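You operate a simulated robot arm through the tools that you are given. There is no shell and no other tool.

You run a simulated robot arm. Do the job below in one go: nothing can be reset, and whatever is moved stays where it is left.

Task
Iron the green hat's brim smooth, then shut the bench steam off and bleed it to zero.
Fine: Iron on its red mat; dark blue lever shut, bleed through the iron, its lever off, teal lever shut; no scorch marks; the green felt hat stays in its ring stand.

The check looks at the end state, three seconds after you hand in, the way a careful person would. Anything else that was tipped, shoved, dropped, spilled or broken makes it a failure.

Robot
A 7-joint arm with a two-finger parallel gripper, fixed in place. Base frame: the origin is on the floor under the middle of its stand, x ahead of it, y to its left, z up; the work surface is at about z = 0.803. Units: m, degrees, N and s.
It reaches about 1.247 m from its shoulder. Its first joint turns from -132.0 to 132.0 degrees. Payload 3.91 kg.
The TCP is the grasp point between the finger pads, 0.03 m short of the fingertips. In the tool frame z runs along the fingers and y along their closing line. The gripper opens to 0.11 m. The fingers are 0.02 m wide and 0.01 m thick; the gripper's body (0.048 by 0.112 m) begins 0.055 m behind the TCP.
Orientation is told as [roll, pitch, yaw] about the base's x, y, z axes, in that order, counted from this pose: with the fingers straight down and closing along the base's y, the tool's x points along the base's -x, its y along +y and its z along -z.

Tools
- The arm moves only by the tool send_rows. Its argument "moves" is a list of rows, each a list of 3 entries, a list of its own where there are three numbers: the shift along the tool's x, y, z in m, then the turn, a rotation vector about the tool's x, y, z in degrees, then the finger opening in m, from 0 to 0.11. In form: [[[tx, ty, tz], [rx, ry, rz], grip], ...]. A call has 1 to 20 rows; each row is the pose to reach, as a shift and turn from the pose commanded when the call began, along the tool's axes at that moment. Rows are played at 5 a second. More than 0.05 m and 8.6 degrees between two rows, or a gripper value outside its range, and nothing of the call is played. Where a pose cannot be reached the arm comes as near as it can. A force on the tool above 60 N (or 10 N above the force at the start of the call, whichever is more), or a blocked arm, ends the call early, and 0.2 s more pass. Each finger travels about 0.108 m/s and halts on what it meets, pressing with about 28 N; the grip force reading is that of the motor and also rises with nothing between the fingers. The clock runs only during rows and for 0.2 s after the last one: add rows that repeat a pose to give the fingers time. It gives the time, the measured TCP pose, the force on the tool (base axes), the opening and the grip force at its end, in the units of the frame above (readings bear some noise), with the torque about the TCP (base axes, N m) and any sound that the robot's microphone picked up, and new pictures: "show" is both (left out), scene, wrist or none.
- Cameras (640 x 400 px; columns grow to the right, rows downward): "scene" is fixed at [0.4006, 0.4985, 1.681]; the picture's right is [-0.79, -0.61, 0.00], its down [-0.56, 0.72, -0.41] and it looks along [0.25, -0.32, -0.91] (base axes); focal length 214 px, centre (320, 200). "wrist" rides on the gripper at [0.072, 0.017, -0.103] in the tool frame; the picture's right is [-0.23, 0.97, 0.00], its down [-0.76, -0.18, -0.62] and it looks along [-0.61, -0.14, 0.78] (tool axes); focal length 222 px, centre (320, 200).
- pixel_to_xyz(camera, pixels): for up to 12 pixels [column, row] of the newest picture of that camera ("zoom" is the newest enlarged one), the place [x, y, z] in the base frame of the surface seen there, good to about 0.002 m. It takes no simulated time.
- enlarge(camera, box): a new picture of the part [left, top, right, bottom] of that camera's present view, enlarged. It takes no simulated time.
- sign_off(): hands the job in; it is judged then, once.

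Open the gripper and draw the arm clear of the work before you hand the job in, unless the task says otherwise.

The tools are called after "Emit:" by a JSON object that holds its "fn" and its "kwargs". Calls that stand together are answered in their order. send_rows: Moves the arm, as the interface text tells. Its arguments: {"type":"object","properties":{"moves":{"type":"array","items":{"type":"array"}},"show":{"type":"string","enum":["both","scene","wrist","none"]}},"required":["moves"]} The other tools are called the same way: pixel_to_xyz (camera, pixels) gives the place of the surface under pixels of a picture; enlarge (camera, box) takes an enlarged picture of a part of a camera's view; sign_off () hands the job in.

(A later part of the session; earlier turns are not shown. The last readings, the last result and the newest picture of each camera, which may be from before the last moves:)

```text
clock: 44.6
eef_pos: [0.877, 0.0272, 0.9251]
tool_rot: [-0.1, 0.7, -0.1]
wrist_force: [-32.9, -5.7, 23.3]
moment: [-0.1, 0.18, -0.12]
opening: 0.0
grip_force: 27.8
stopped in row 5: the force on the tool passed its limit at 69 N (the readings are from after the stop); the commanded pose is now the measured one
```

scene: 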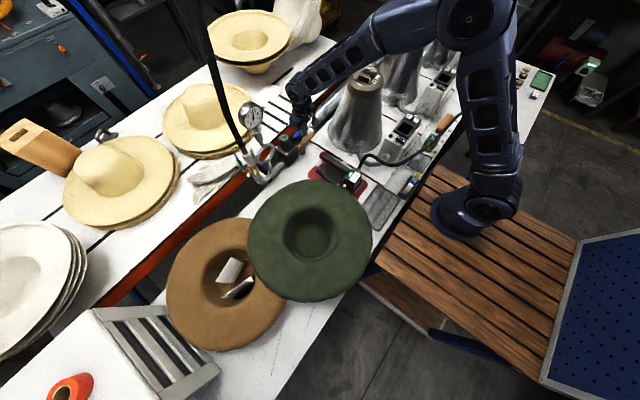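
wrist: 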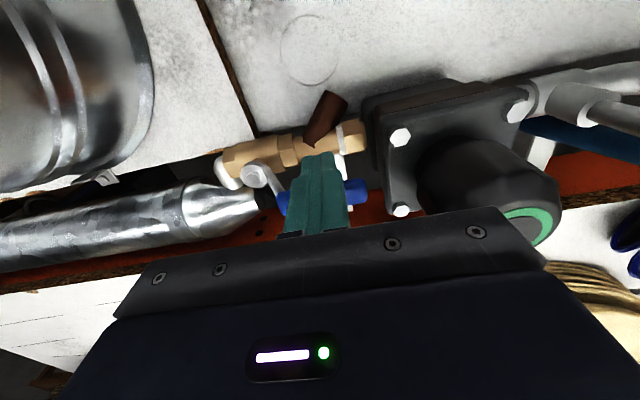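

The lever doesn't yield in +x (force limit hit), so its stop is on that side. Backing off and checking nothing shifted.

Emit:
{"fn": "send_rows", "kwargs": {"moves": [[[0.01, 0, 0], [0, 0, 0], 0.0], [[0.02, 0, -0.005], [0, -0.7, 0], 0.0], [[0.025, 0, -0.04], [0, -0.7, 0], 0.0], [[0.025, 0, -0.06], [0, -0.7, 0], 0.0], [[0.025, 0, -0.06], [0, -0.7, 0], 0.0]], "show": "both"}}

Emit:
{"fn": "enlarge", "kwargs": {"camera": "scene", "box": [250, 95, 350, 165]}}

Emit:
{"fn": "enlarge", "kwargs": {"camera": "wrist", "box": [220, 80, 440, 240]}}

```text
clock: 45.8
eef_pos: [0.8546, 0.0257, 0.9823]
tool_rot: [-0.1, 0.0, 0.1]
wrist_force: [-0.1, 0.3, -0.7]
moment: [0.03, 0.03, -0.03]
opening: 0.0
grip_force: 27.6
```

scene: 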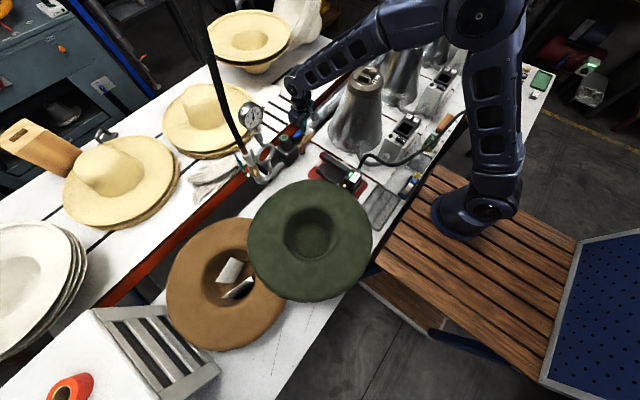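
wrist: 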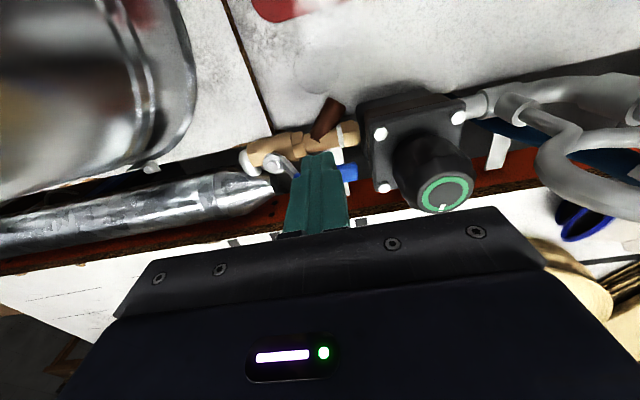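

```text
5.71 times, centred on (300, 130) of scene
```

zoom: 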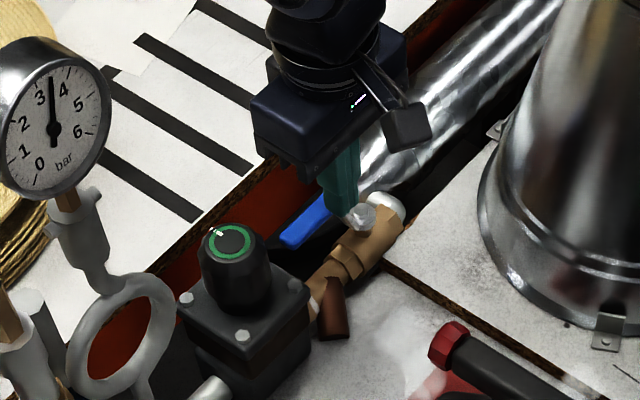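

```text
2.50 times, centred on (330, 160) of wrist
```

zoom: 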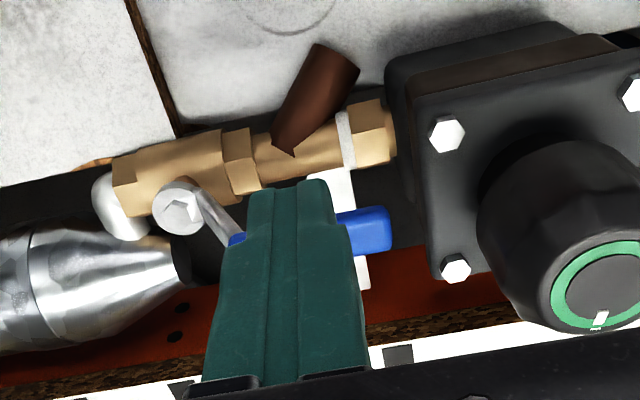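

The lever didn't move, nothing disturbed. I'll cross over above the handle to its far (+x) side and push towards −x instead.

Emit:
{"fn": "send_rows", "kwargs": {"moves": [[[-0.025, -0.001, 0], [0, 0, 0], 0.0], [[-0.05, -0.001, 0], [0, 0, 0], 0.0], [[-0.072, -0.001, 0], [0, 0, 0], 0.0], [[-0.072, -0.001, 0.02], [0, 0, 0], 0.0], [[-0.072, -0.001, 0.04], [0, 0, 0], 0.0], [[-0.072, -0.001, 0.057], [0, 0, 0], 0.0], [[-0.072, -0.001, 0.057], [0, 0, 0], 0.0]], "show": "both"}}

Emit:
{"fn": "enlarge", "kwargs": {"camera": "scene", "box": [250, 95, 350, 165]}}

Emit:
{"fn": "enlarge", "kwargs": {"camera": "wrist", "box": [220, 80, 440, 240]}}

```text
clock: 47.4
eef_pos: [0.9259, 0.0252, 0.9275]
tool_rot: [-0.1, 0.0, 0.0]
wrist_force: [-0.6, -0.5, -0.6]
moment: [0.04, -0.01, -0.02]
opening: 0.0
grip_force: 27.5
```

scene: 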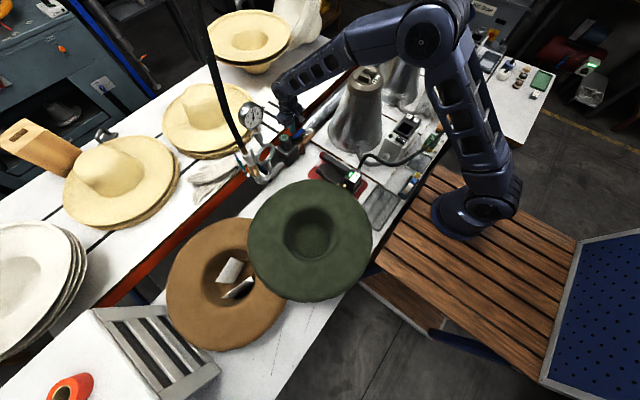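
wrist: 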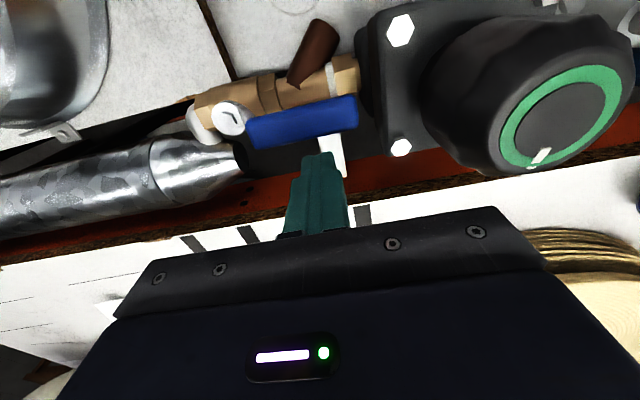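

```text
5.71 times, centred on (300, 130) of scene
```

zoom: 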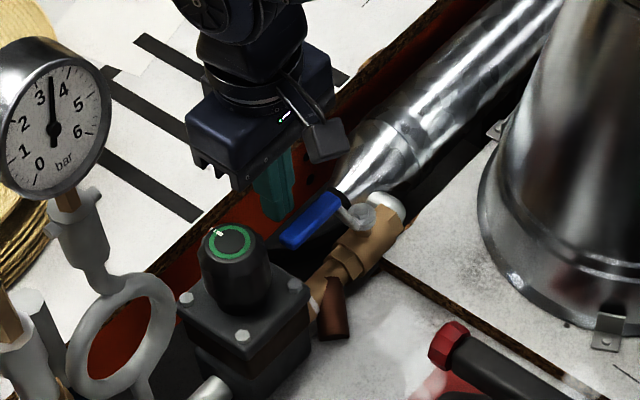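

```text
2.50 times, centred on (330, 160) of wrist
```

zoom: 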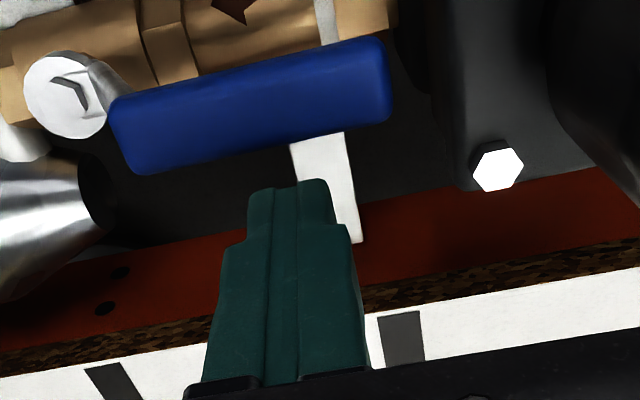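

The finger is on the far side of the blue handle. Test push towards −x.

Emit:
{"fn": "send_rows", "kwargs": {"moves": [[[0.012, 0, 0.001], [0, 0, 0], 0.0], [[0.018, 0, 0.001], [0, 0, 0], 0.0], [[0.023, 0, 0.001], [0, 0, 0], 0.0], [[0.028, 0.001, 0.001], [0, 0, 0], 0.0], [[0.033, 0.002, 0.001], [0, 0, 0], 0.0]], "show": "wrist"}}

```text
clock: 48.6
eef_pos: [0.8937, 0.028, 0.9268]
tool_rot: [-0.2, 0.0, -0.1]
wrist_force: [1.8, -1.2, 0.6]
moment: [-0.01, -0.01, 0.02]
opening: 0.0
grip_force: 28.2
```

wrist: 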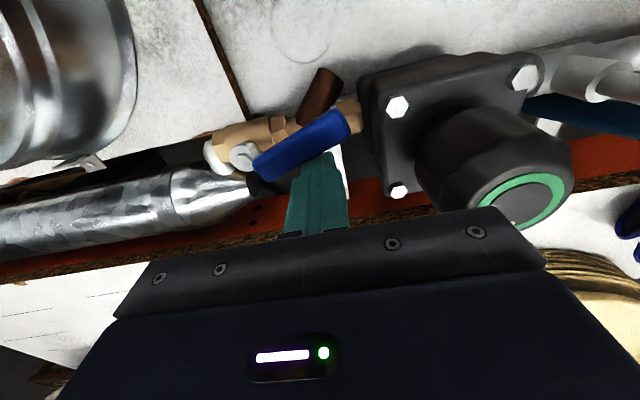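

It turns freely this way. Following the arc round to a quarter turn.

Emit:
{"fn": "send_rows", "kwargs": {"moves": [[[0.01, -0.0005, 0], [0, 0, 0], 0.0], [[0.0192, -0.0025, 0], [0, 0, 0], 0.0], [[0.027, -0.005, 0], [0, 0, 0], 0.0], [[0.0347, -0.0082, 0], [0, 0, 0], 0.0], [[0.042, -0.0125, 0], [0, 0, 0], 0.0], [[0.0482, -0.0175, 0], [0, 0, 0], 0.0], [[0.054, -0.0235, 0], [0, 0, 0], 0.0], [[0.0587, -0.03, 0], [0, 0, 0], 0.0], [[0.0625, -0.0375, 0], [0, 0, 0], 0.0], [[0.0645, -0.0425, 0], [0, 0, 0], 0.0]], "show": "both"}}

Emit:
{"fn": "enlarge", "kwargs": {"camera": "wrist", "box": [220, 60, 440, 240]}}

Emit:
{"fn": "enlarge", "kwargs": {"camera": "scene", "box": [230, 90, 350, 170]}}

```text
clock: 50.8
eef_pos: [0.8278, -0.0146, 0.926]
tool_rot: [-0.1, 0.0, -0.1]
wrist_force: [0.7, 0.4, -0.1]
moment: [0.0, -0.02, -0.01]
opening: 0.0002
grip_force: 27.6
```

scene: 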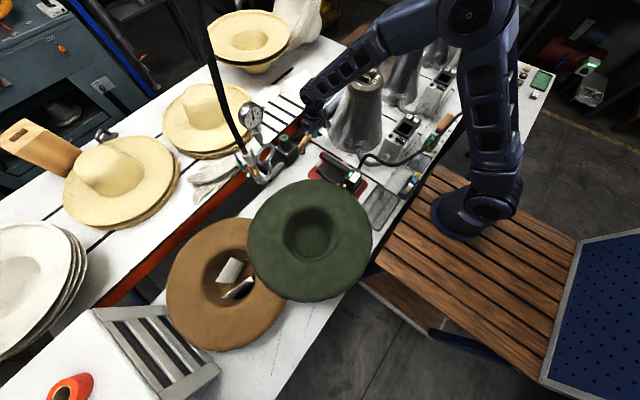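
wrist: 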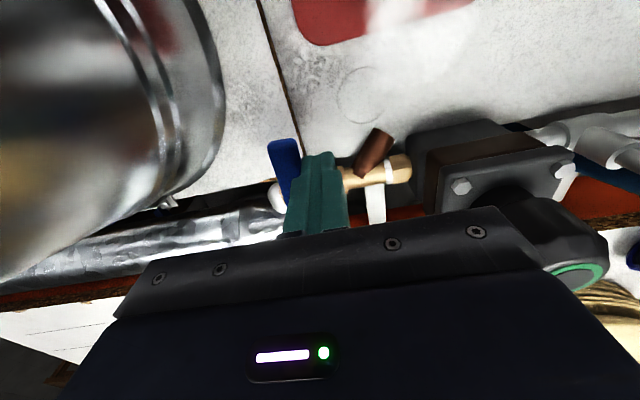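

```text
2.22 times, centred on (330, 150) of wrist
```

zoom: 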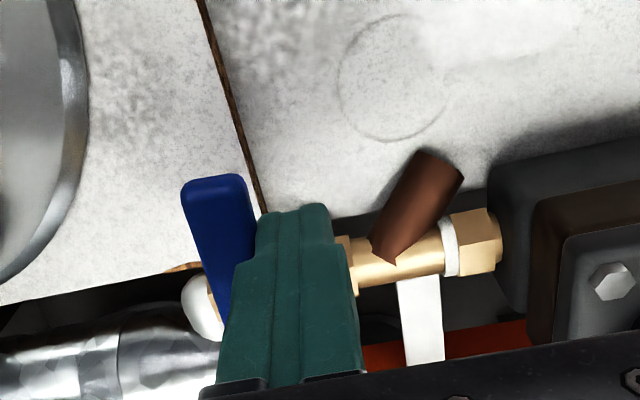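

```text
5.00 times, centred on (290, 130) of scene
```

zoom: 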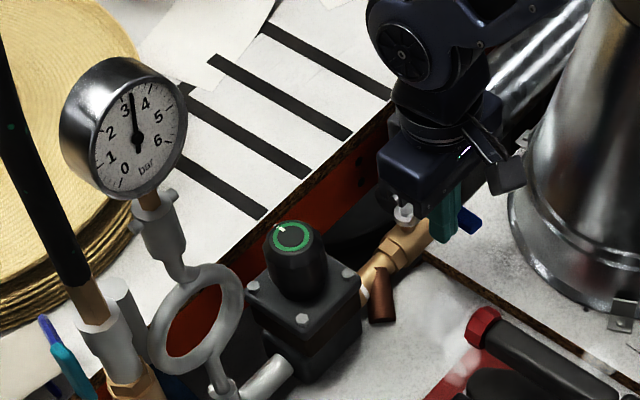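

The handle is nearly across the pipe. Nudging in small steps to feel its end stop.

Emit:
{"fn": "send_rows", "kwargs": {"moves": [[[0.0005, -0.002, 0], [0, 0, 0], 0.0], [[0.001, -0.004, 0], [0, 0, 0], 0.0], [[0.001, -0.006, 0], [0, 0, 0], 0.0]], "show": "none"}}

```text
clock: 51.6
eef_pos: [0.8267, -0.0199, 0.9258]
tool_rot: [0.0, 0.0, 0.0]
wrist_force: [-2.4, 9.0, 0.4]
moment: [0.19, 0.05, 0.01]
opening: 0.0
grip_force: 27.7
```

Force rising (9 N): at or near the stop. One more millimetre to confirm.

Emit:
{"fn": "send_rows", "kwargs": {"moves": [[[0, -0.001, 0], [0, 0, 0], 0.0], [[0, -0.0015, 0], [0, 0, 0], 0.0]], "show": "none"}}

```text
clock: 52.2
eef_pos: [0.827, -0.0199, 0.9255]
tool_rot: [-0.1, 0.0, 0.1]
wrist_force: [-2.2, 21.0, -1.5]
moment: [0.39, 0.03, 0.05]
opening: 0.0
grip_force: 28.2
```

It is at its stop (21 N without motion). Backing off, raising, and viewing lever and gauge.

Emit:
{"fn": "send_rows", "kwargs": {"moves": [[[0, 0.01, 0], [0, 0, 0], 0.0], [[0, 0.02, -0.01], [0, 0, 0], 0.0], [[0.005, 0.025, -0.05], [0, 0, 0], 0.0], [[0.02, 0.03, -0.1], [0, 0, 0], 0.03], [[0.04, 0.04, -0.15], [0, 0, 0], 0.08], [[0.06, 0.05, -0.19], [0, 0, 0], 0.11], [[0.06, 0.05, -0.19], [0, 0, 0], 0.11]], "show": "both"}}

Emit:
{"fn": "enlarge", "kwargs": {"camera": "wrist", "box": [220, 60, 440, 220]}}

Emit:
{"fn": "enlarge", "kwargs": {"camera": "scene", "box": [230, 90, 350, 170]}}

```text
refused: row 4 steps farther than a row can; nothing moved
```

```text
2.50 times, centred on (330, 140) of wrist
```

zoom: 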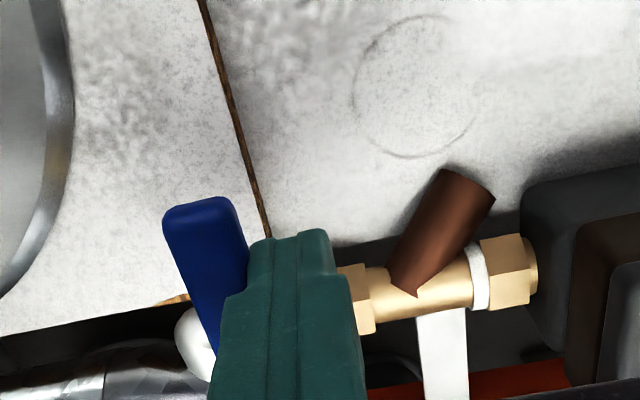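

```text
5.00 times, centred on (290, 130) of scene
```

zoom: 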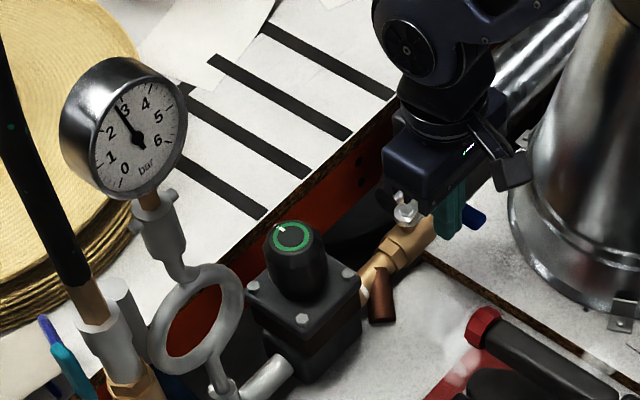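

The gauge has already fallen to about 2.7 bar, so the supply is shut and the line bleeds through the iron. Retrying the retreat with smaller steps.

Emit:
{"fn": "send_rows", "kwargs": {"moves": [[[0, 0.01, 0], [0, 0, 0], 0.0], [[0, 0.02, -0.01], [0, 0, 0], 0.0], [[0.005, 0.025, -0.045], [0, 0, 0], 0.0], [[0.015, 0.03, -0.085], [0, 0, 0], 0.03], [[0.03, 0.04, -0.125], [0, 0, 0], 0.08], [[0.045, 0.045, -0.16], [0, 0, 0], 0.11], [[0.06, 0.05, -0.19], [0, 0, 0], 0.11], [[0.06, 0.05, -0.19], [0, 0, 0], 0.11]], "show": "both"}}

Emit:
{"fn": "enlarge", "kwargs": {"camera": "wrist", "box": [220, 60, 440, 220]}}

Emit:
{"fn": "enlarge", "kwargs": {"camera": "scene", "box": [230, 90, 350, 170]}}

```text
clock: 54.0
eef_pos: [0.7679, 0.0271, 1.1163]
tool_rot: [-0.1, 0.1, -0.1]
wrist_force: [0.5, -0.2, -0.3]
moment: [-0.01, 0.02, 0.01]
opening: 0.1098
grip_force: 0.1
```

scene: 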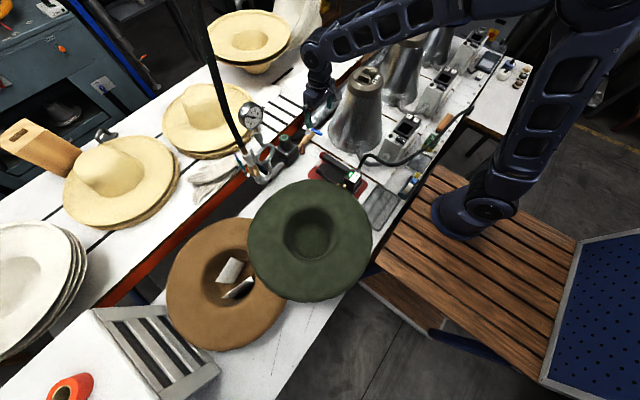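
wrist: 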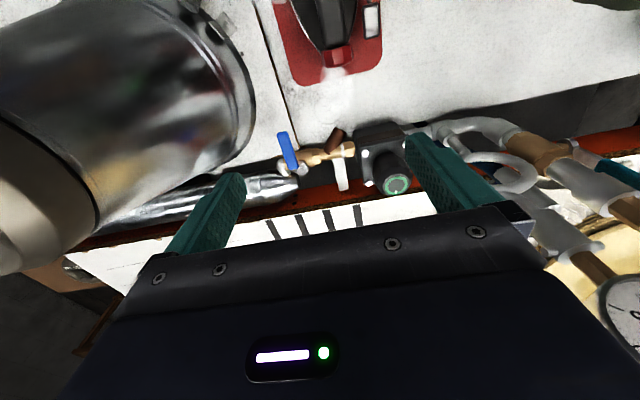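

```text
2.50 times, centred on (330, 140) of wrist
```

zoom: 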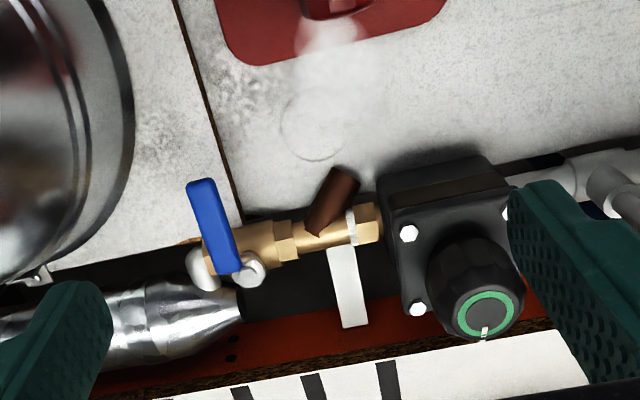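

```text
5.00 times, centred on (290, 130) of scene
```

zoom: 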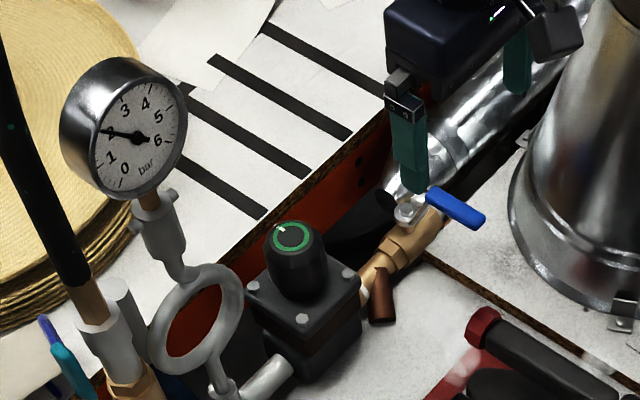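

Blue lever is now across the pipe (shut) and the gauge is about 2 bar and falling. While it bleeds, I'll turn the tool −90° again and move above the rocker's rear pad with closed fingers.

Emit:
{"fn": "send_rows", "kwargs": {"moves": [[[0.016, 0.007, 0.0], [0, 0, -7.5], 0.1], [[0.032, 0.014, 0.0], [0, 0, -15], 0.08], [[0.048, 0.021, 0.0], [0, 0, -22.5], 0.06], [[0.064, 0.028, 0.0], [0, 0, -30], 0.04], [[0.08, 0.035, 0.005], [0, 0, -37.5], 0.02], [[0.096, 0.042, 0.01], [0, 0, -45], 0.0], [[0.112, 0.049, 0.015], [0, 0, -52.5], 0.0], [[0.128, 0.056, 0.02], [0, 0, -60], 0.0], [[0.144, 0.063, 0.03], [0, 0, -67.5], 0.0], [[0.16, 0.07, 0.04], [0, 0, -75], 0.0], [[0.177, 0.077, 0.05], [0, 0, -82.5], 0.0], [[0.194, 0.085, 0.06], [0, 0, -90], 0.0], [[0.194, 0.085, 0.06], [0, 0, -90], 0.0]], "show": "both"}}

Emit:
{"fn": "enlarge", "kwargs": {"camera": "scene", "box": [235, 95, 275, 135]}}

Emit:
{"fn": "enlarge", "kwargs": {"camera": "wrist", "box": [150, 0, 430, 180]}}

```text
clock: 56.8
eef_pos: [0.5747, 0.114, 1.0559]
tool_rot: [0.1, 0.2, 90.1]
wrist_force: [0.9, 0.0, -0.4]
moment: [0.01, -0.02, 0.0]
opening: 0.0
grip_force: 28.2
```

scene: 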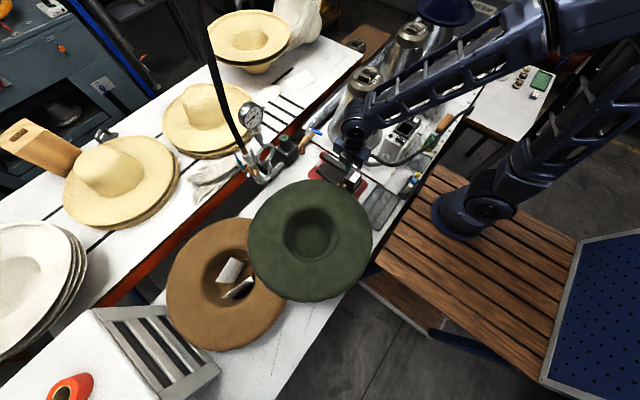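
wrist: 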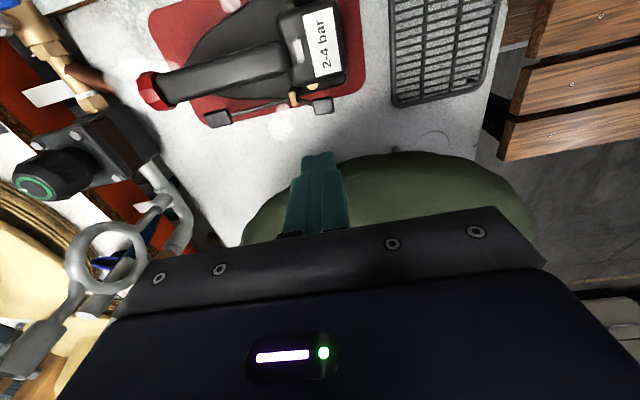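

```text
10.00 times, centred on (255, 115) of scene
```

zoom: 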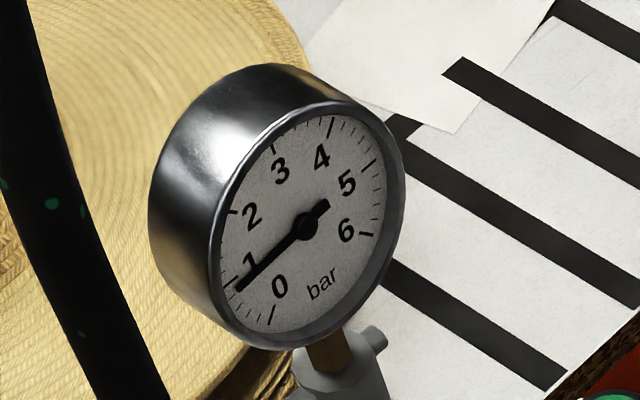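

```text
2.22 times, centred on (290, 90) of wrist
```

zoom: 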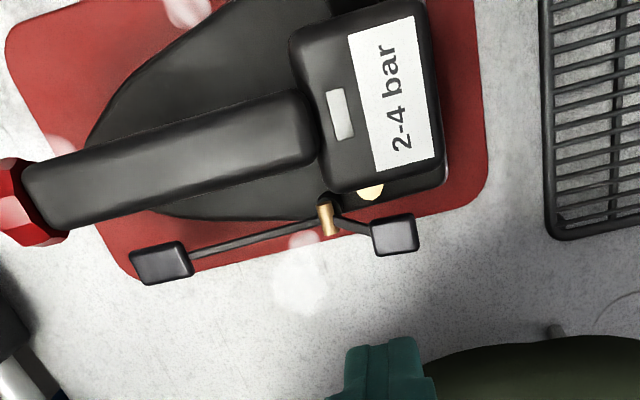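

Gauge is at about 0.8 bar and the iron's green light has gone out. Waiting in place for the bleed to finish.

Emit:
{"fn": "send_rows", "kwargs": {"moves": [[[0, 0, 0], [0, 0, 0], 0.0], [[0, 0, 0], [0, 0, 0], 0.0], [[0, 0, 0], [0, 0, 0], 0.0], [[0, 0, 0], [0, 0, 0], 0.0], [[0, 0, 0], [0, 0, 0], 0.0], [[0, 0, 0], [0, 0, 0], 0.0], [[0, 0, 0], [0, 0, 0], 0.0], [[0, 0, 0], [0, 0, 0], 0.0], [[0, 0, 0], [0, 0, 0], 0.0], [[0, 0, 0], [0, 0, 0], 0.0], [[0, 0, 0], [0, 0, 0], 0.0], [[0, 0, 0], [0, 0, 0], 0.0], [[0, 0, 0], [0, 0, 0], 0.0], [[0, 0, 0], [0, 0, 0], 0.0], [[0, 0, 0], [0, 0, 0], 0.0], [[0, 0, 0], [0, 0, 0], 0.0], [[0, 0, 0], [0, 0, 0], 0.0], [[0, 0, 0], [0, 0, 0], 0.0], [[0, 0, 0], [0, 0, 0], 0.0], [[0, 0, 0], [0, 0, 0], 0.0]], "show": "both"}}

Emit:
{"fn": "enlarge", "kwargs": {"camera": "scene", "box": [235, 95, 275, 135]}}

Emit:
{"fn": "enlarge", "kwargs": {"camera": "wrist", "box": [150, 0, 430, 180]}}

```text
clock: 61.0
eef_pos: [0.5757, 0.1128, 1.0559]
tool_rot: [0.1, 0.1, 90.0]
wrist_force: [0.1, -0.6, 0.3]
moment: [0.0, 0.01, 0.01]
opening: 0.0002
grip_force: 28.8
```

scene: 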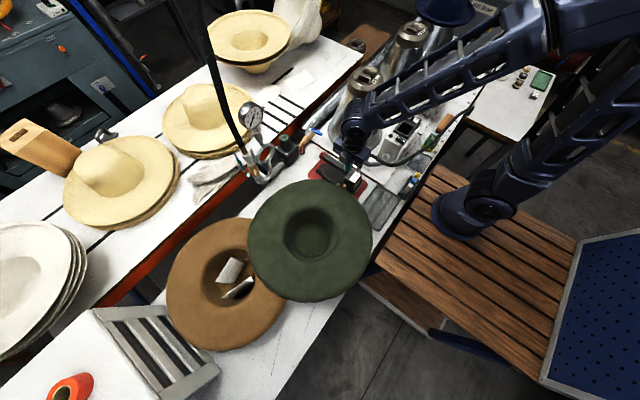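
wrist: 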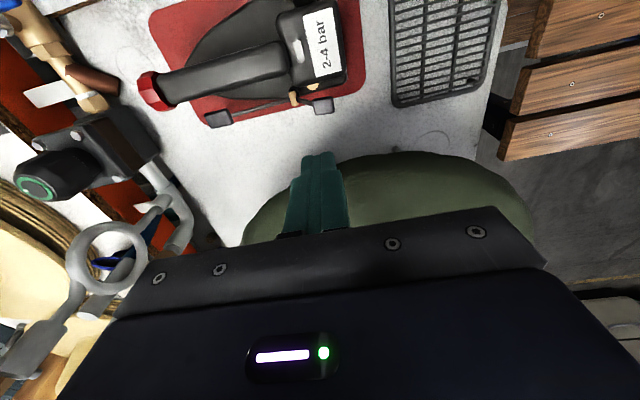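

```text
10.00 times, centred on (255, 115) of scene
```

zoom: 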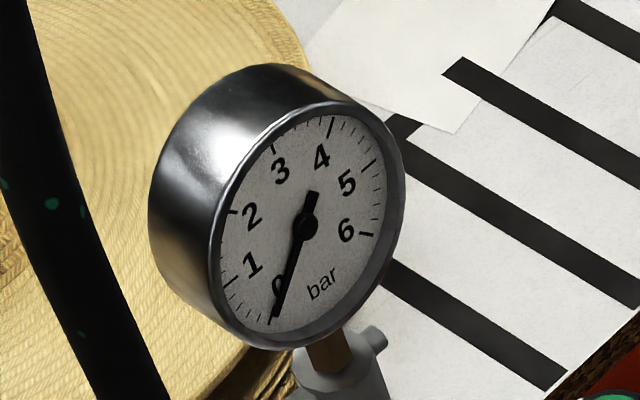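

```text
2.22 times, centred on (290, 90) of wrist
```

zoom: 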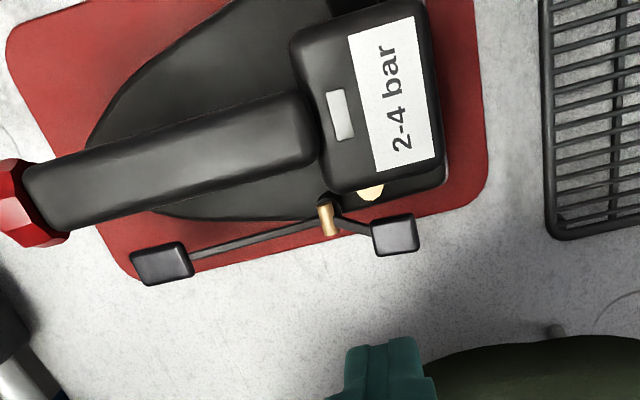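

The needle is on zero and no steam is visible. I'll wait a few more seconds to be sure nothing is left, and measure the rear pad.

Emit:
{"fn": "send_rows", "kwargs": {"moves": [[[0, 0, 0], [0, 0, 0], 0.0], [[0, 0, 0], [0, 0, 0], 0.0], [[0, 0, 0], [0, 0, 0], 0.0], [[0, 0, 0], [0, 0, 0], 0.0], [[0, 0, 0], [0, 0, 0], 0.0], [[0, 0, 0], [0, 0, 0], 0.0], [[0, 0, 0], [0, 0, 0], 0.0], [[0, 0, 0], [0, 0, 0], 0.0], [[0, 0, 0], [0, 0, 0], 0.0], [[0, 0, 0], [0, 0, 0], 0.0], [[0, 0, 0], [0, 0, 0], 0.0], [[0, 0, 0], [0, 0, 0], 0.0], [[0, 0, 0], [0, 0, 0], 0.0], [[0, 0, 0], [0, 0, 0], 0.0], [[0, 0, 0], [0, 0, 0], 0.0], [[0, 0, 0], [0, 0, 0], 0.0], [[0, 0, 0], [0, 0, 0], 0.0], [[0, 0, 0], [0, 0, 0], 0.0], [[0, 0, 0], [0, 0, 0], 0.0], [[0, 0, 0], [0, 0, 0], 0.0]], "show": "both"}}

Emit:
{"fn": "enlarge", "kwargs": {"camera": "scene", "box": [245, 105, 265, 130]}}

Emit:
{"fn": "pixel_to_xyz", "kwargs": {"camera": "wrist", "pixels": [[324, 106], [318, 106], [330, 105], [324, 101], [324, 111], [217, 118], [294, 98], [313, 85], [270, 55], [320, 30], [365, 80], [220, 124]]}}

```text
clock: 65.2
eef_pos: [0.5745, 0.1133, 1.0566]
tool_rot: [0.0, 0.0, 90.0]
wrist_force: [0.0, 0.0, -0.1]
moment: [0.02, -0.01, 0.01]
opening: 0.0001
grip_force: 28.0
```

scene: 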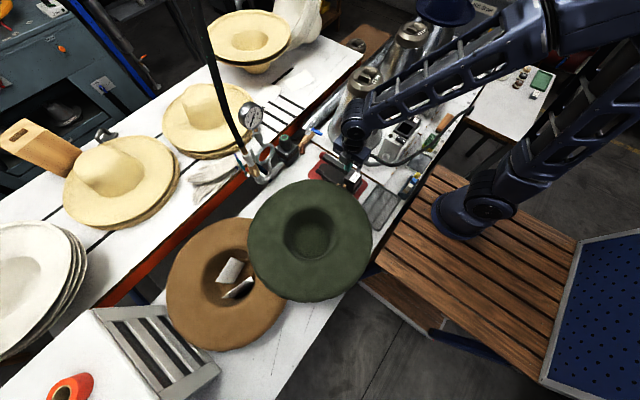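
wrist: 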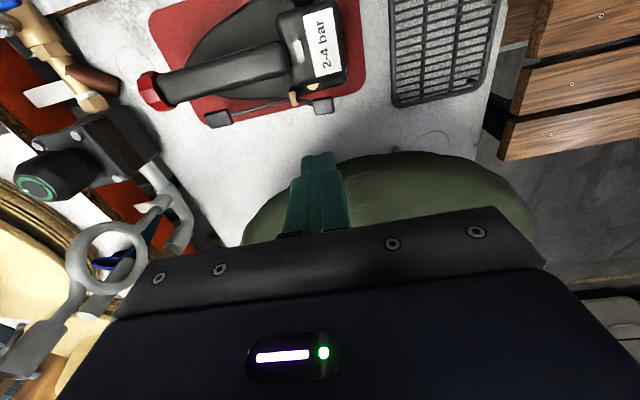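

```text
16.00 times, centred on (255, 118) of scene
```

zoom: 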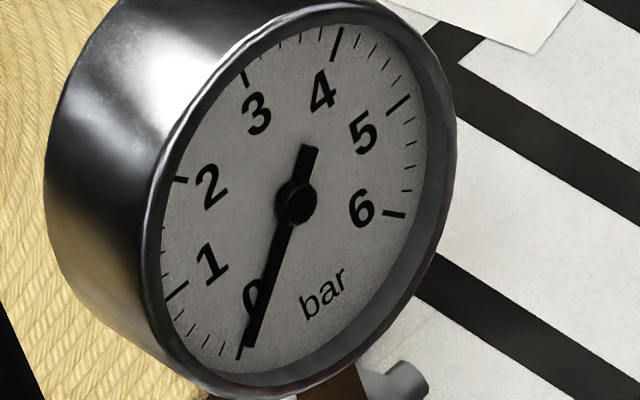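

```text
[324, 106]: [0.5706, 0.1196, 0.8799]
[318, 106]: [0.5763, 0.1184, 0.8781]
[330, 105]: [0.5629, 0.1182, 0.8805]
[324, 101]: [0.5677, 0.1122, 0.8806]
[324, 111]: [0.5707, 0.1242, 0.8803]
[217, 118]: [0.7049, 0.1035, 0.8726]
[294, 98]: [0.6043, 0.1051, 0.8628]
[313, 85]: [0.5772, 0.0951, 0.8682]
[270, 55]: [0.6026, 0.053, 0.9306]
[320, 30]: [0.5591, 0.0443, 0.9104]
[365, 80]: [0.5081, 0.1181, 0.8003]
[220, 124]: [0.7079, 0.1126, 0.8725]
```

Gauge is at zero. The rear pad centre is (0.5695,0.118,0.880). Descending with closed fingertips to just above it.

Emit:
{"fn": "send_rows", "kwargs": {"moves": [[[-0.0045, 0.006, 0.04], [0, 0, 0], 0.0], [[-0.0045, 0.006, 0.08], [0, 0, 0], 0.0], [[-0.0045, 0.006, 0.115], [0, 0, 0], 0.0], [[-0.0045, 0.006, 0.13], [0, 0, 0], 0.0], [[-0.0045, 0.006, 0.136], [0, 0, 0], 0.0], [[-0.0045, 0.006, 0.136], [0, 0, 0], 0.0]], "show": "wrist"}}

Emit:
{"fn": "enlarge", "kwargs": {"camera": "wrist", "box": [220, 60, 420, 220]}}

```text
clock: 66.6
eef_pos: [0.5679, 0.1181, 0.9204]
tool_rot: [0.0, 0.1, 90.0]
wrist_force: [-0.5, -0.3, -0.4]
moment: [0.04, 0.01, 0.02]
opening: 0.0
grip_force: 27.3
```

wrist: 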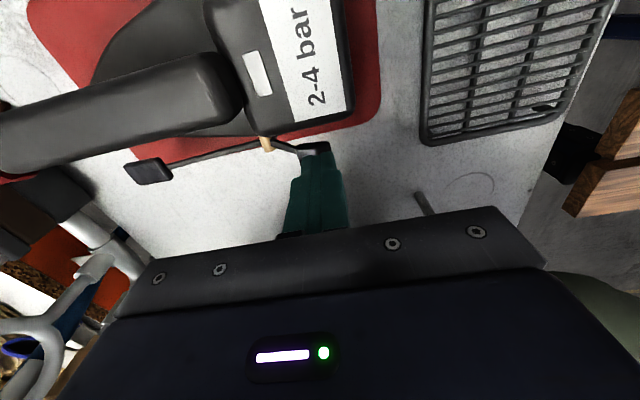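

```text
2.50 times, centred on (320, 140) of wrist
```

zoom: 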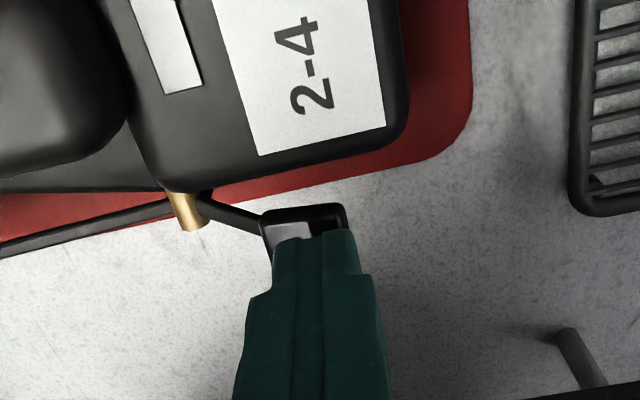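

Fingertips are over the rear pad. Pressing down in 3 mm steps.

Emit:
{"fn": "send_rows", "kwargs": {"moves": [[[0, 0, 0.005], [0, 0, 0], 0.0], [[0, 0, 0.009], [0, 0, 0], 0.0], [[0, 0, 0.012], [0, 0, 0], 0.0], [[0, 0, 0.015], [0, 0, 0], 0.0], [[0, 0, 0.017], [0, 0, 0], 0.0]], "show": "wrist"}}

Emit:
{"fn": "pixel_to_xyz", "kwargs": {"camera": "wrist", "pixels": [[148, 172], [140, 172], [155, 168], [310, 148], [265, 143]]}}

```text
clock: 67.8
eef_pos: [0.5674, 0.1158, 0.902]
tool_rot: [0.0, 0.1, 89.9]
wrist_force: [3.3, -13.6, 12.6]
moment: [1.35, 0.34, 0.02]
opening: 0.0
grip_force: 28.4
```

wrist: 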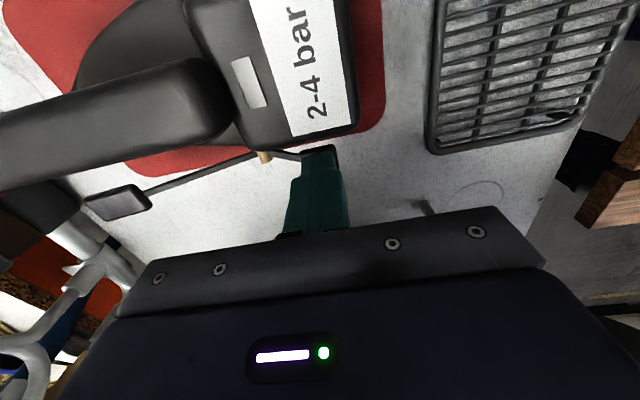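

```text
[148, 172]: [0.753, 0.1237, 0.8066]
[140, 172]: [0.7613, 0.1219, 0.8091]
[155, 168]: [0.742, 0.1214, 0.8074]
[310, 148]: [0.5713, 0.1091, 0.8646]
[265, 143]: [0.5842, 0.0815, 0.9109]
```

The side force (−13.6 N in y with a moment) suggests the gripper is touching something high on its +y side, possibly the brim. Looking before anything else.

Emit:
{"fn": "enlarge", "kwargs": {"camera": "scene", "box": [290, 110, 410, 220]}}

Emit:
{"fn": "enlarge", "kwargs": {"camera": "scene", "box": [240, 165, 384, 310]}}

Emit:
{"fn": "enlarge", "kwargs": {"camera": "wrist", "box": [60, 100, 380, 260]}}

```text
3.64 times, centred on (350, 165) of scene
```

zoom: 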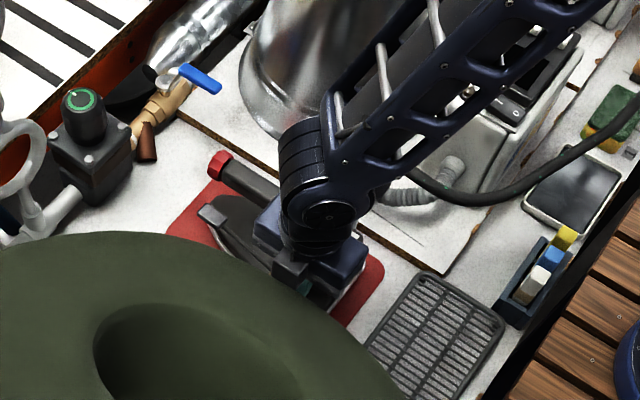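

```text
2.76 times, centred on (312, 238) of scene
```

zoom: 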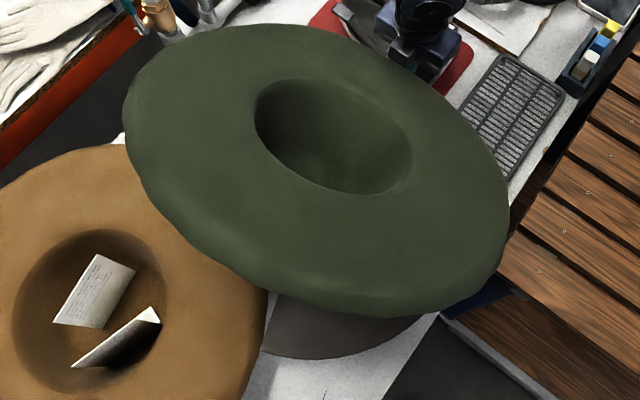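

```text
2.00 times, centred on (220, 180) of wrist
```

zoom: 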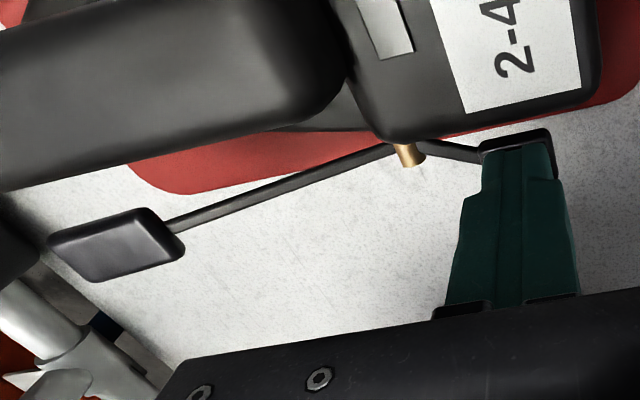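

The gripper's far side has pressed the brim edge down and tilted the hat. I'll lift slowly straight up so that it settles back into its ring.

Emit:
{"fn": "send_rows", "kwargs": {"moves": [[[0, 0, -0.002], [0, 0, 0], 0.0], [[0, 0, -0.004], [0, 0, 0], 0.0], [[0, 0, -0.006], [0, 0, 0], 0.0], [[0, 0, -0.008], [0, 0, 0], 0.0], [[0, 0, -0.01], [0, 0, 0], 0.0]], "show": "both"}}

Emit:
{"fn": "enlarge", "kwargs": {"camera": "scene", "box": [240, 165, 384, 310]}}

Emit:
{"fn": "enlarge", "kwargs": {"camera": "scene", "box": [290, 110, 410, 220]}}

```text
clock: 69.0
eef_pos: [0.5675, 0.1185, 0.9141]
tool_rot: [-0.2, 0.0, 89.9]
wrist_force: [2.4, 2.0, 17.9]
moment: [0.65, 0.21, -0.15]
opening: 0.0003
grip_force: 27.8
```

scene: 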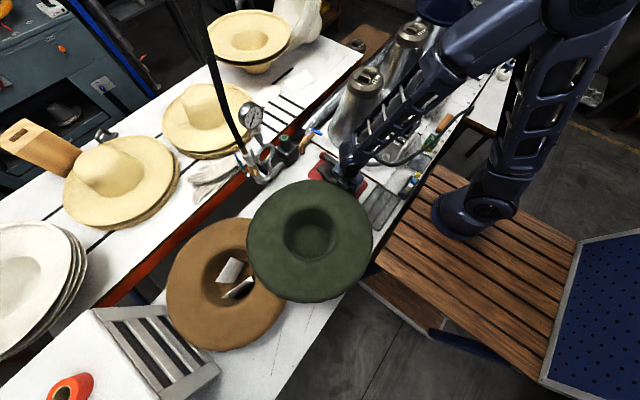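
wrist: 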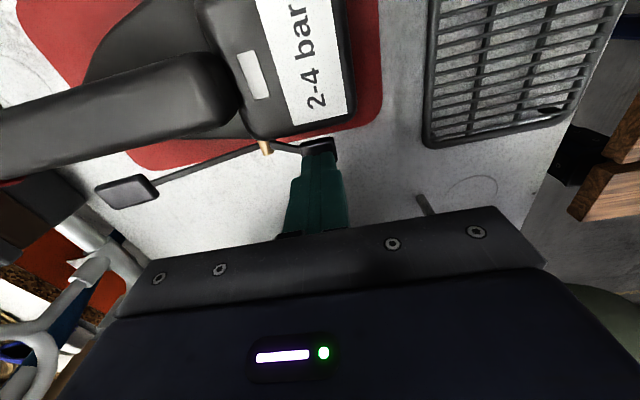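

```text
2.76 times, centred on (312, 238) of scene
```

zoom: 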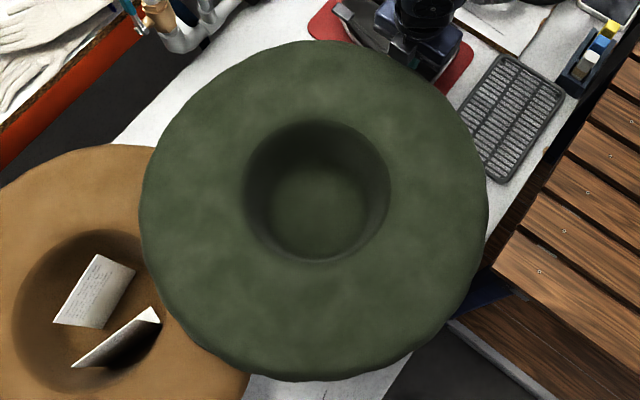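

```text
3.64 times, centred on (350, 165) of scene
```

zoom: 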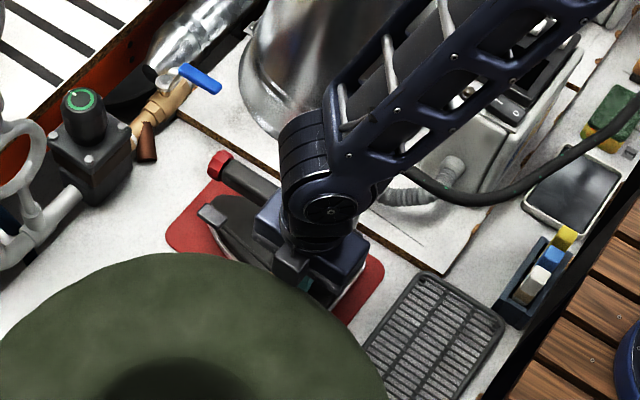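

The hat has come back to nearly flat. There's still 18 N upward on the tool, so I keep lifting slowly.

Emit:
{"fn": "send_rows", "kwargs": {"moves": [[[0, 0, -0.003], [0, 0, 0], 0.0], [[0, 0, -0.006], [0, 0, 0], 0.0], [[0, 0, -0.009], [0, 0, 0], 0.0], [[0, 0, -0.012], [0, 0, 0], 0.0], [[0, 0, -0.015], [0, 0, 0], 0.0]], "show": "both"}}

Emit:
{"fn": "enlarge", "kwargs": {"camera": "scene", "box": [240, 165, 384, 310]}}

```text
clock: 70.2
eef_pos: [0.5677, 0.1179, 0.928]
tool_rot: [0.0, 0.2, 90.0]
wrist_force: [-1.0, 0.1, 0.3]
moment: [0.04, -0.01, 0.01]
opening: 0.0
grip_force: 28.3
```

scene: 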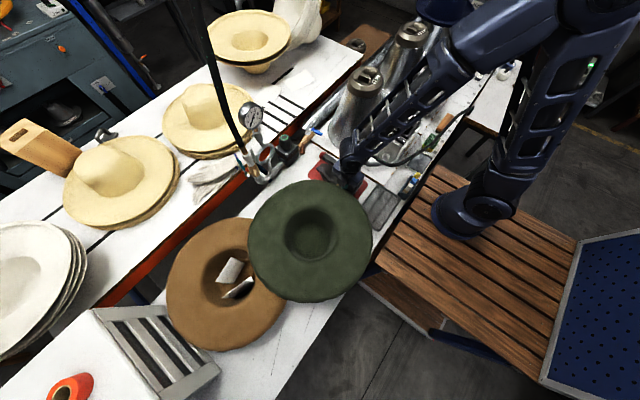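
wrist: 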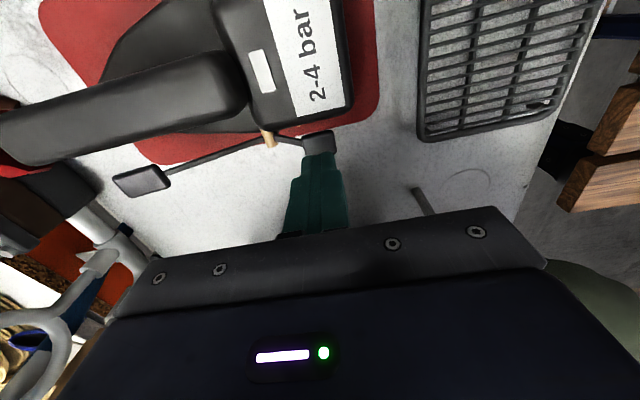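

```text
2.76 times, centred on (312, 238) of scene
```

zoom: 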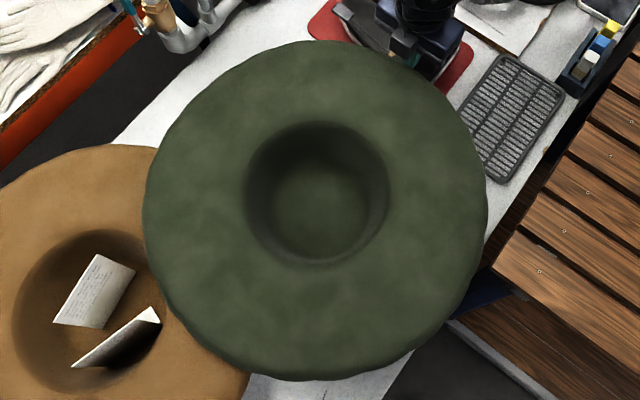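

The hat is sitting flat again and forces are zero. Raising further to clear, then verifying hat position and rocker state.

Emit:
{"fn": "send_rows", "kwargs": {"moves": [[[0, 0, -0.04], [0, 0, 0], 0.0], [[0, 0, -0.08], [0, 0, 0], 0.0], [[0, 0, -0.12], [0, 0, 0], 0.0], [[0, 0, -0.13], [0, 0, 0], 0.0]], "show": "both"}}

Emit:
{"fn": "enlarge", "kwargs": {"camera": "wrist", "box": [150, 0, 430, 180]}}

Emit:
{"fn": "pixel_to_xyz", "kwargs": {"camera": "wrist", "pixels": [[324, 106], [318, 106], [330, 105], [324, 101], [324, 111], [217, 118], [294, 98], [313, 85], [270, 55], [320, 30], [213, 115], [220, 124]]}}

Emit:
{"fn": "enlarge", "kwargs": {"camera": "scene", "box": [240, 170, 384, 310]}}

Emit:
{"fn": "pixel_to_xyz", "kwargs": {"camera": "zoom", "pixels": [[320, 32], [440, 80], [485, 200], [145, 200], [170, 300], [240, 360], [420, 340], [320, 110], [245, 180], [385, 180], [480, 260], [320, 60]]}}

```text
clock: 71.2
eef_pos: [0.5682, 0.1173, 1.0575]
tool_rot: [0.0, 0.2, 90.0]
wrist_force: [0.0, 0.3, -0.9]
moment: [-0.01, 0.01, -0.01]
opening: 0.0001
grip_force: 27.7
```

scene: 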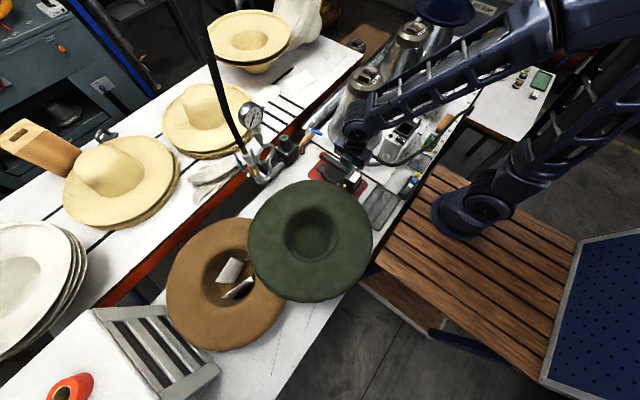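
wrist: 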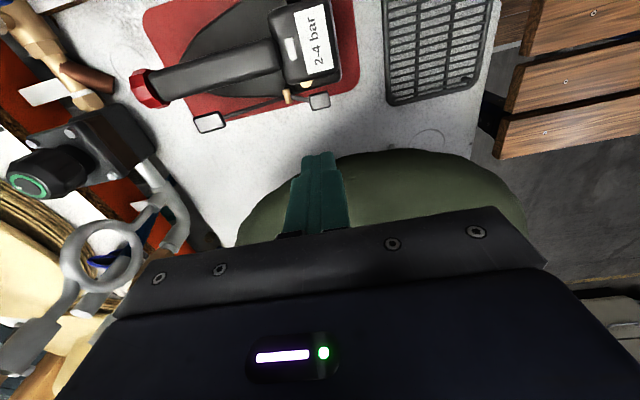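

```text
2.22 times, centred on (290, 90) of wrist
```

zoom: 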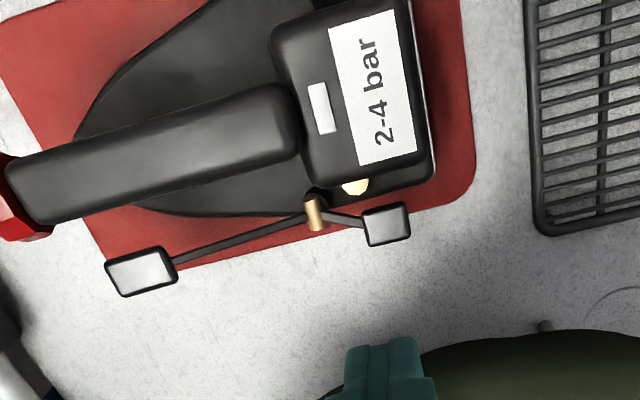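

```text
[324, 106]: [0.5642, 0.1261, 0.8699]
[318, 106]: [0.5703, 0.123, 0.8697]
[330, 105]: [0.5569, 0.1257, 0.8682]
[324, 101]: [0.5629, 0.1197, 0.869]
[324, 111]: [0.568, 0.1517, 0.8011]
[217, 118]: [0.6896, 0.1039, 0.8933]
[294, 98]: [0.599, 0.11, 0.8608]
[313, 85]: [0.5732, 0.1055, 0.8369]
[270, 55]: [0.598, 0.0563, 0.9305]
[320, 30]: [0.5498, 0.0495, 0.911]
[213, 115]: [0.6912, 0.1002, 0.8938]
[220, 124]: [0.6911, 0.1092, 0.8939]
```

```text
2.86 times, centred on (312, 240) of scene
```

zoom: 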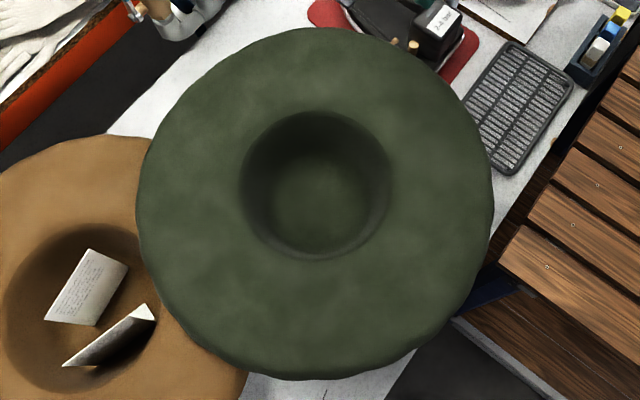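

```text
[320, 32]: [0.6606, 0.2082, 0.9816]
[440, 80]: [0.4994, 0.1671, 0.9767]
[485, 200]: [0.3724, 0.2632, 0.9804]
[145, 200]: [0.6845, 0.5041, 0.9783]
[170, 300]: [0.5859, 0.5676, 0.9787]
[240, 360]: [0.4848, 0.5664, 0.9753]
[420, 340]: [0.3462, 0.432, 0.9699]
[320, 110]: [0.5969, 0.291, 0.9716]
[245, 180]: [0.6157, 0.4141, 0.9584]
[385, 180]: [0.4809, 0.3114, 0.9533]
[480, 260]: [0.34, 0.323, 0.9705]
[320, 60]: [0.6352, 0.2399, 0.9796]
```

The rocker is back in its off position (rear 0.869, front 0.894), and the hat is in the same place and flat. Now for the teal lever: I'll check the hose above the valve, the straw hats and gloves nearby.

Emit:
{"fn": "pixel_to_xyz", "kwargs": {"camera": "scene", "pixels": [[240, 150], [235, 130], [225, 95], [215, 60], [205, 20], [225, 150], [200, 155], [240, 130], [210, 180], [245, 100], [230, 175], [190, 130]]}}

Emit:
{"fn": "pixel_to_xyz", "kwargs": {"camera": "wrist", "pixels": [[320, 101], [210, 121], [288, 97], [313, 45], [147, 85], [300, 20], [345, 80], [190, 75]]}}

Emit:
{"fn": "enlarge", "kwargs": {"camera": "scene", "box": [200, 60, 290, 190]}}

```text
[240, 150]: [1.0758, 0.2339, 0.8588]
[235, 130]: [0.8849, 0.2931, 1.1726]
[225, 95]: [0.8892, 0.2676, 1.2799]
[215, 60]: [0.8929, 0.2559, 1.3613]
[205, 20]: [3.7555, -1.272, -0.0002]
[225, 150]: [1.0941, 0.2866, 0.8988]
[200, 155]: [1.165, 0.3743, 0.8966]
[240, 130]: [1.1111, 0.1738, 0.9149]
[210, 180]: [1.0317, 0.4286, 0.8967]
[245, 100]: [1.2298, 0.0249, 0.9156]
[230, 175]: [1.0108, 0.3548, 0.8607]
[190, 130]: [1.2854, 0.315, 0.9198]
```

```text
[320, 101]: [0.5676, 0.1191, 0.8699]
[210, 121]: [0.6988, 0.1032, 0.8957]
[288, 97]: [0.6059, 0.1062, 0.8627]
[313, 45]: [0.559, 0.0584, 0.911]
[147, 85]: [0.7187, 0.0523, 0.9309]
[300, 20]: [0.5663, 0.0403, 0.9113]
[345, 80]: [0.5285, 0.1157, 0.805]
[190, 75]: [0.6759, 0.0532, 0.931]
```

```text
3.08 times, centred on (245, 125) of scene
```

zoom: 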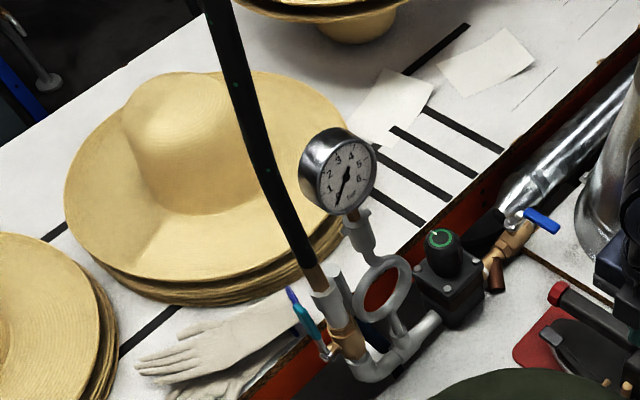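

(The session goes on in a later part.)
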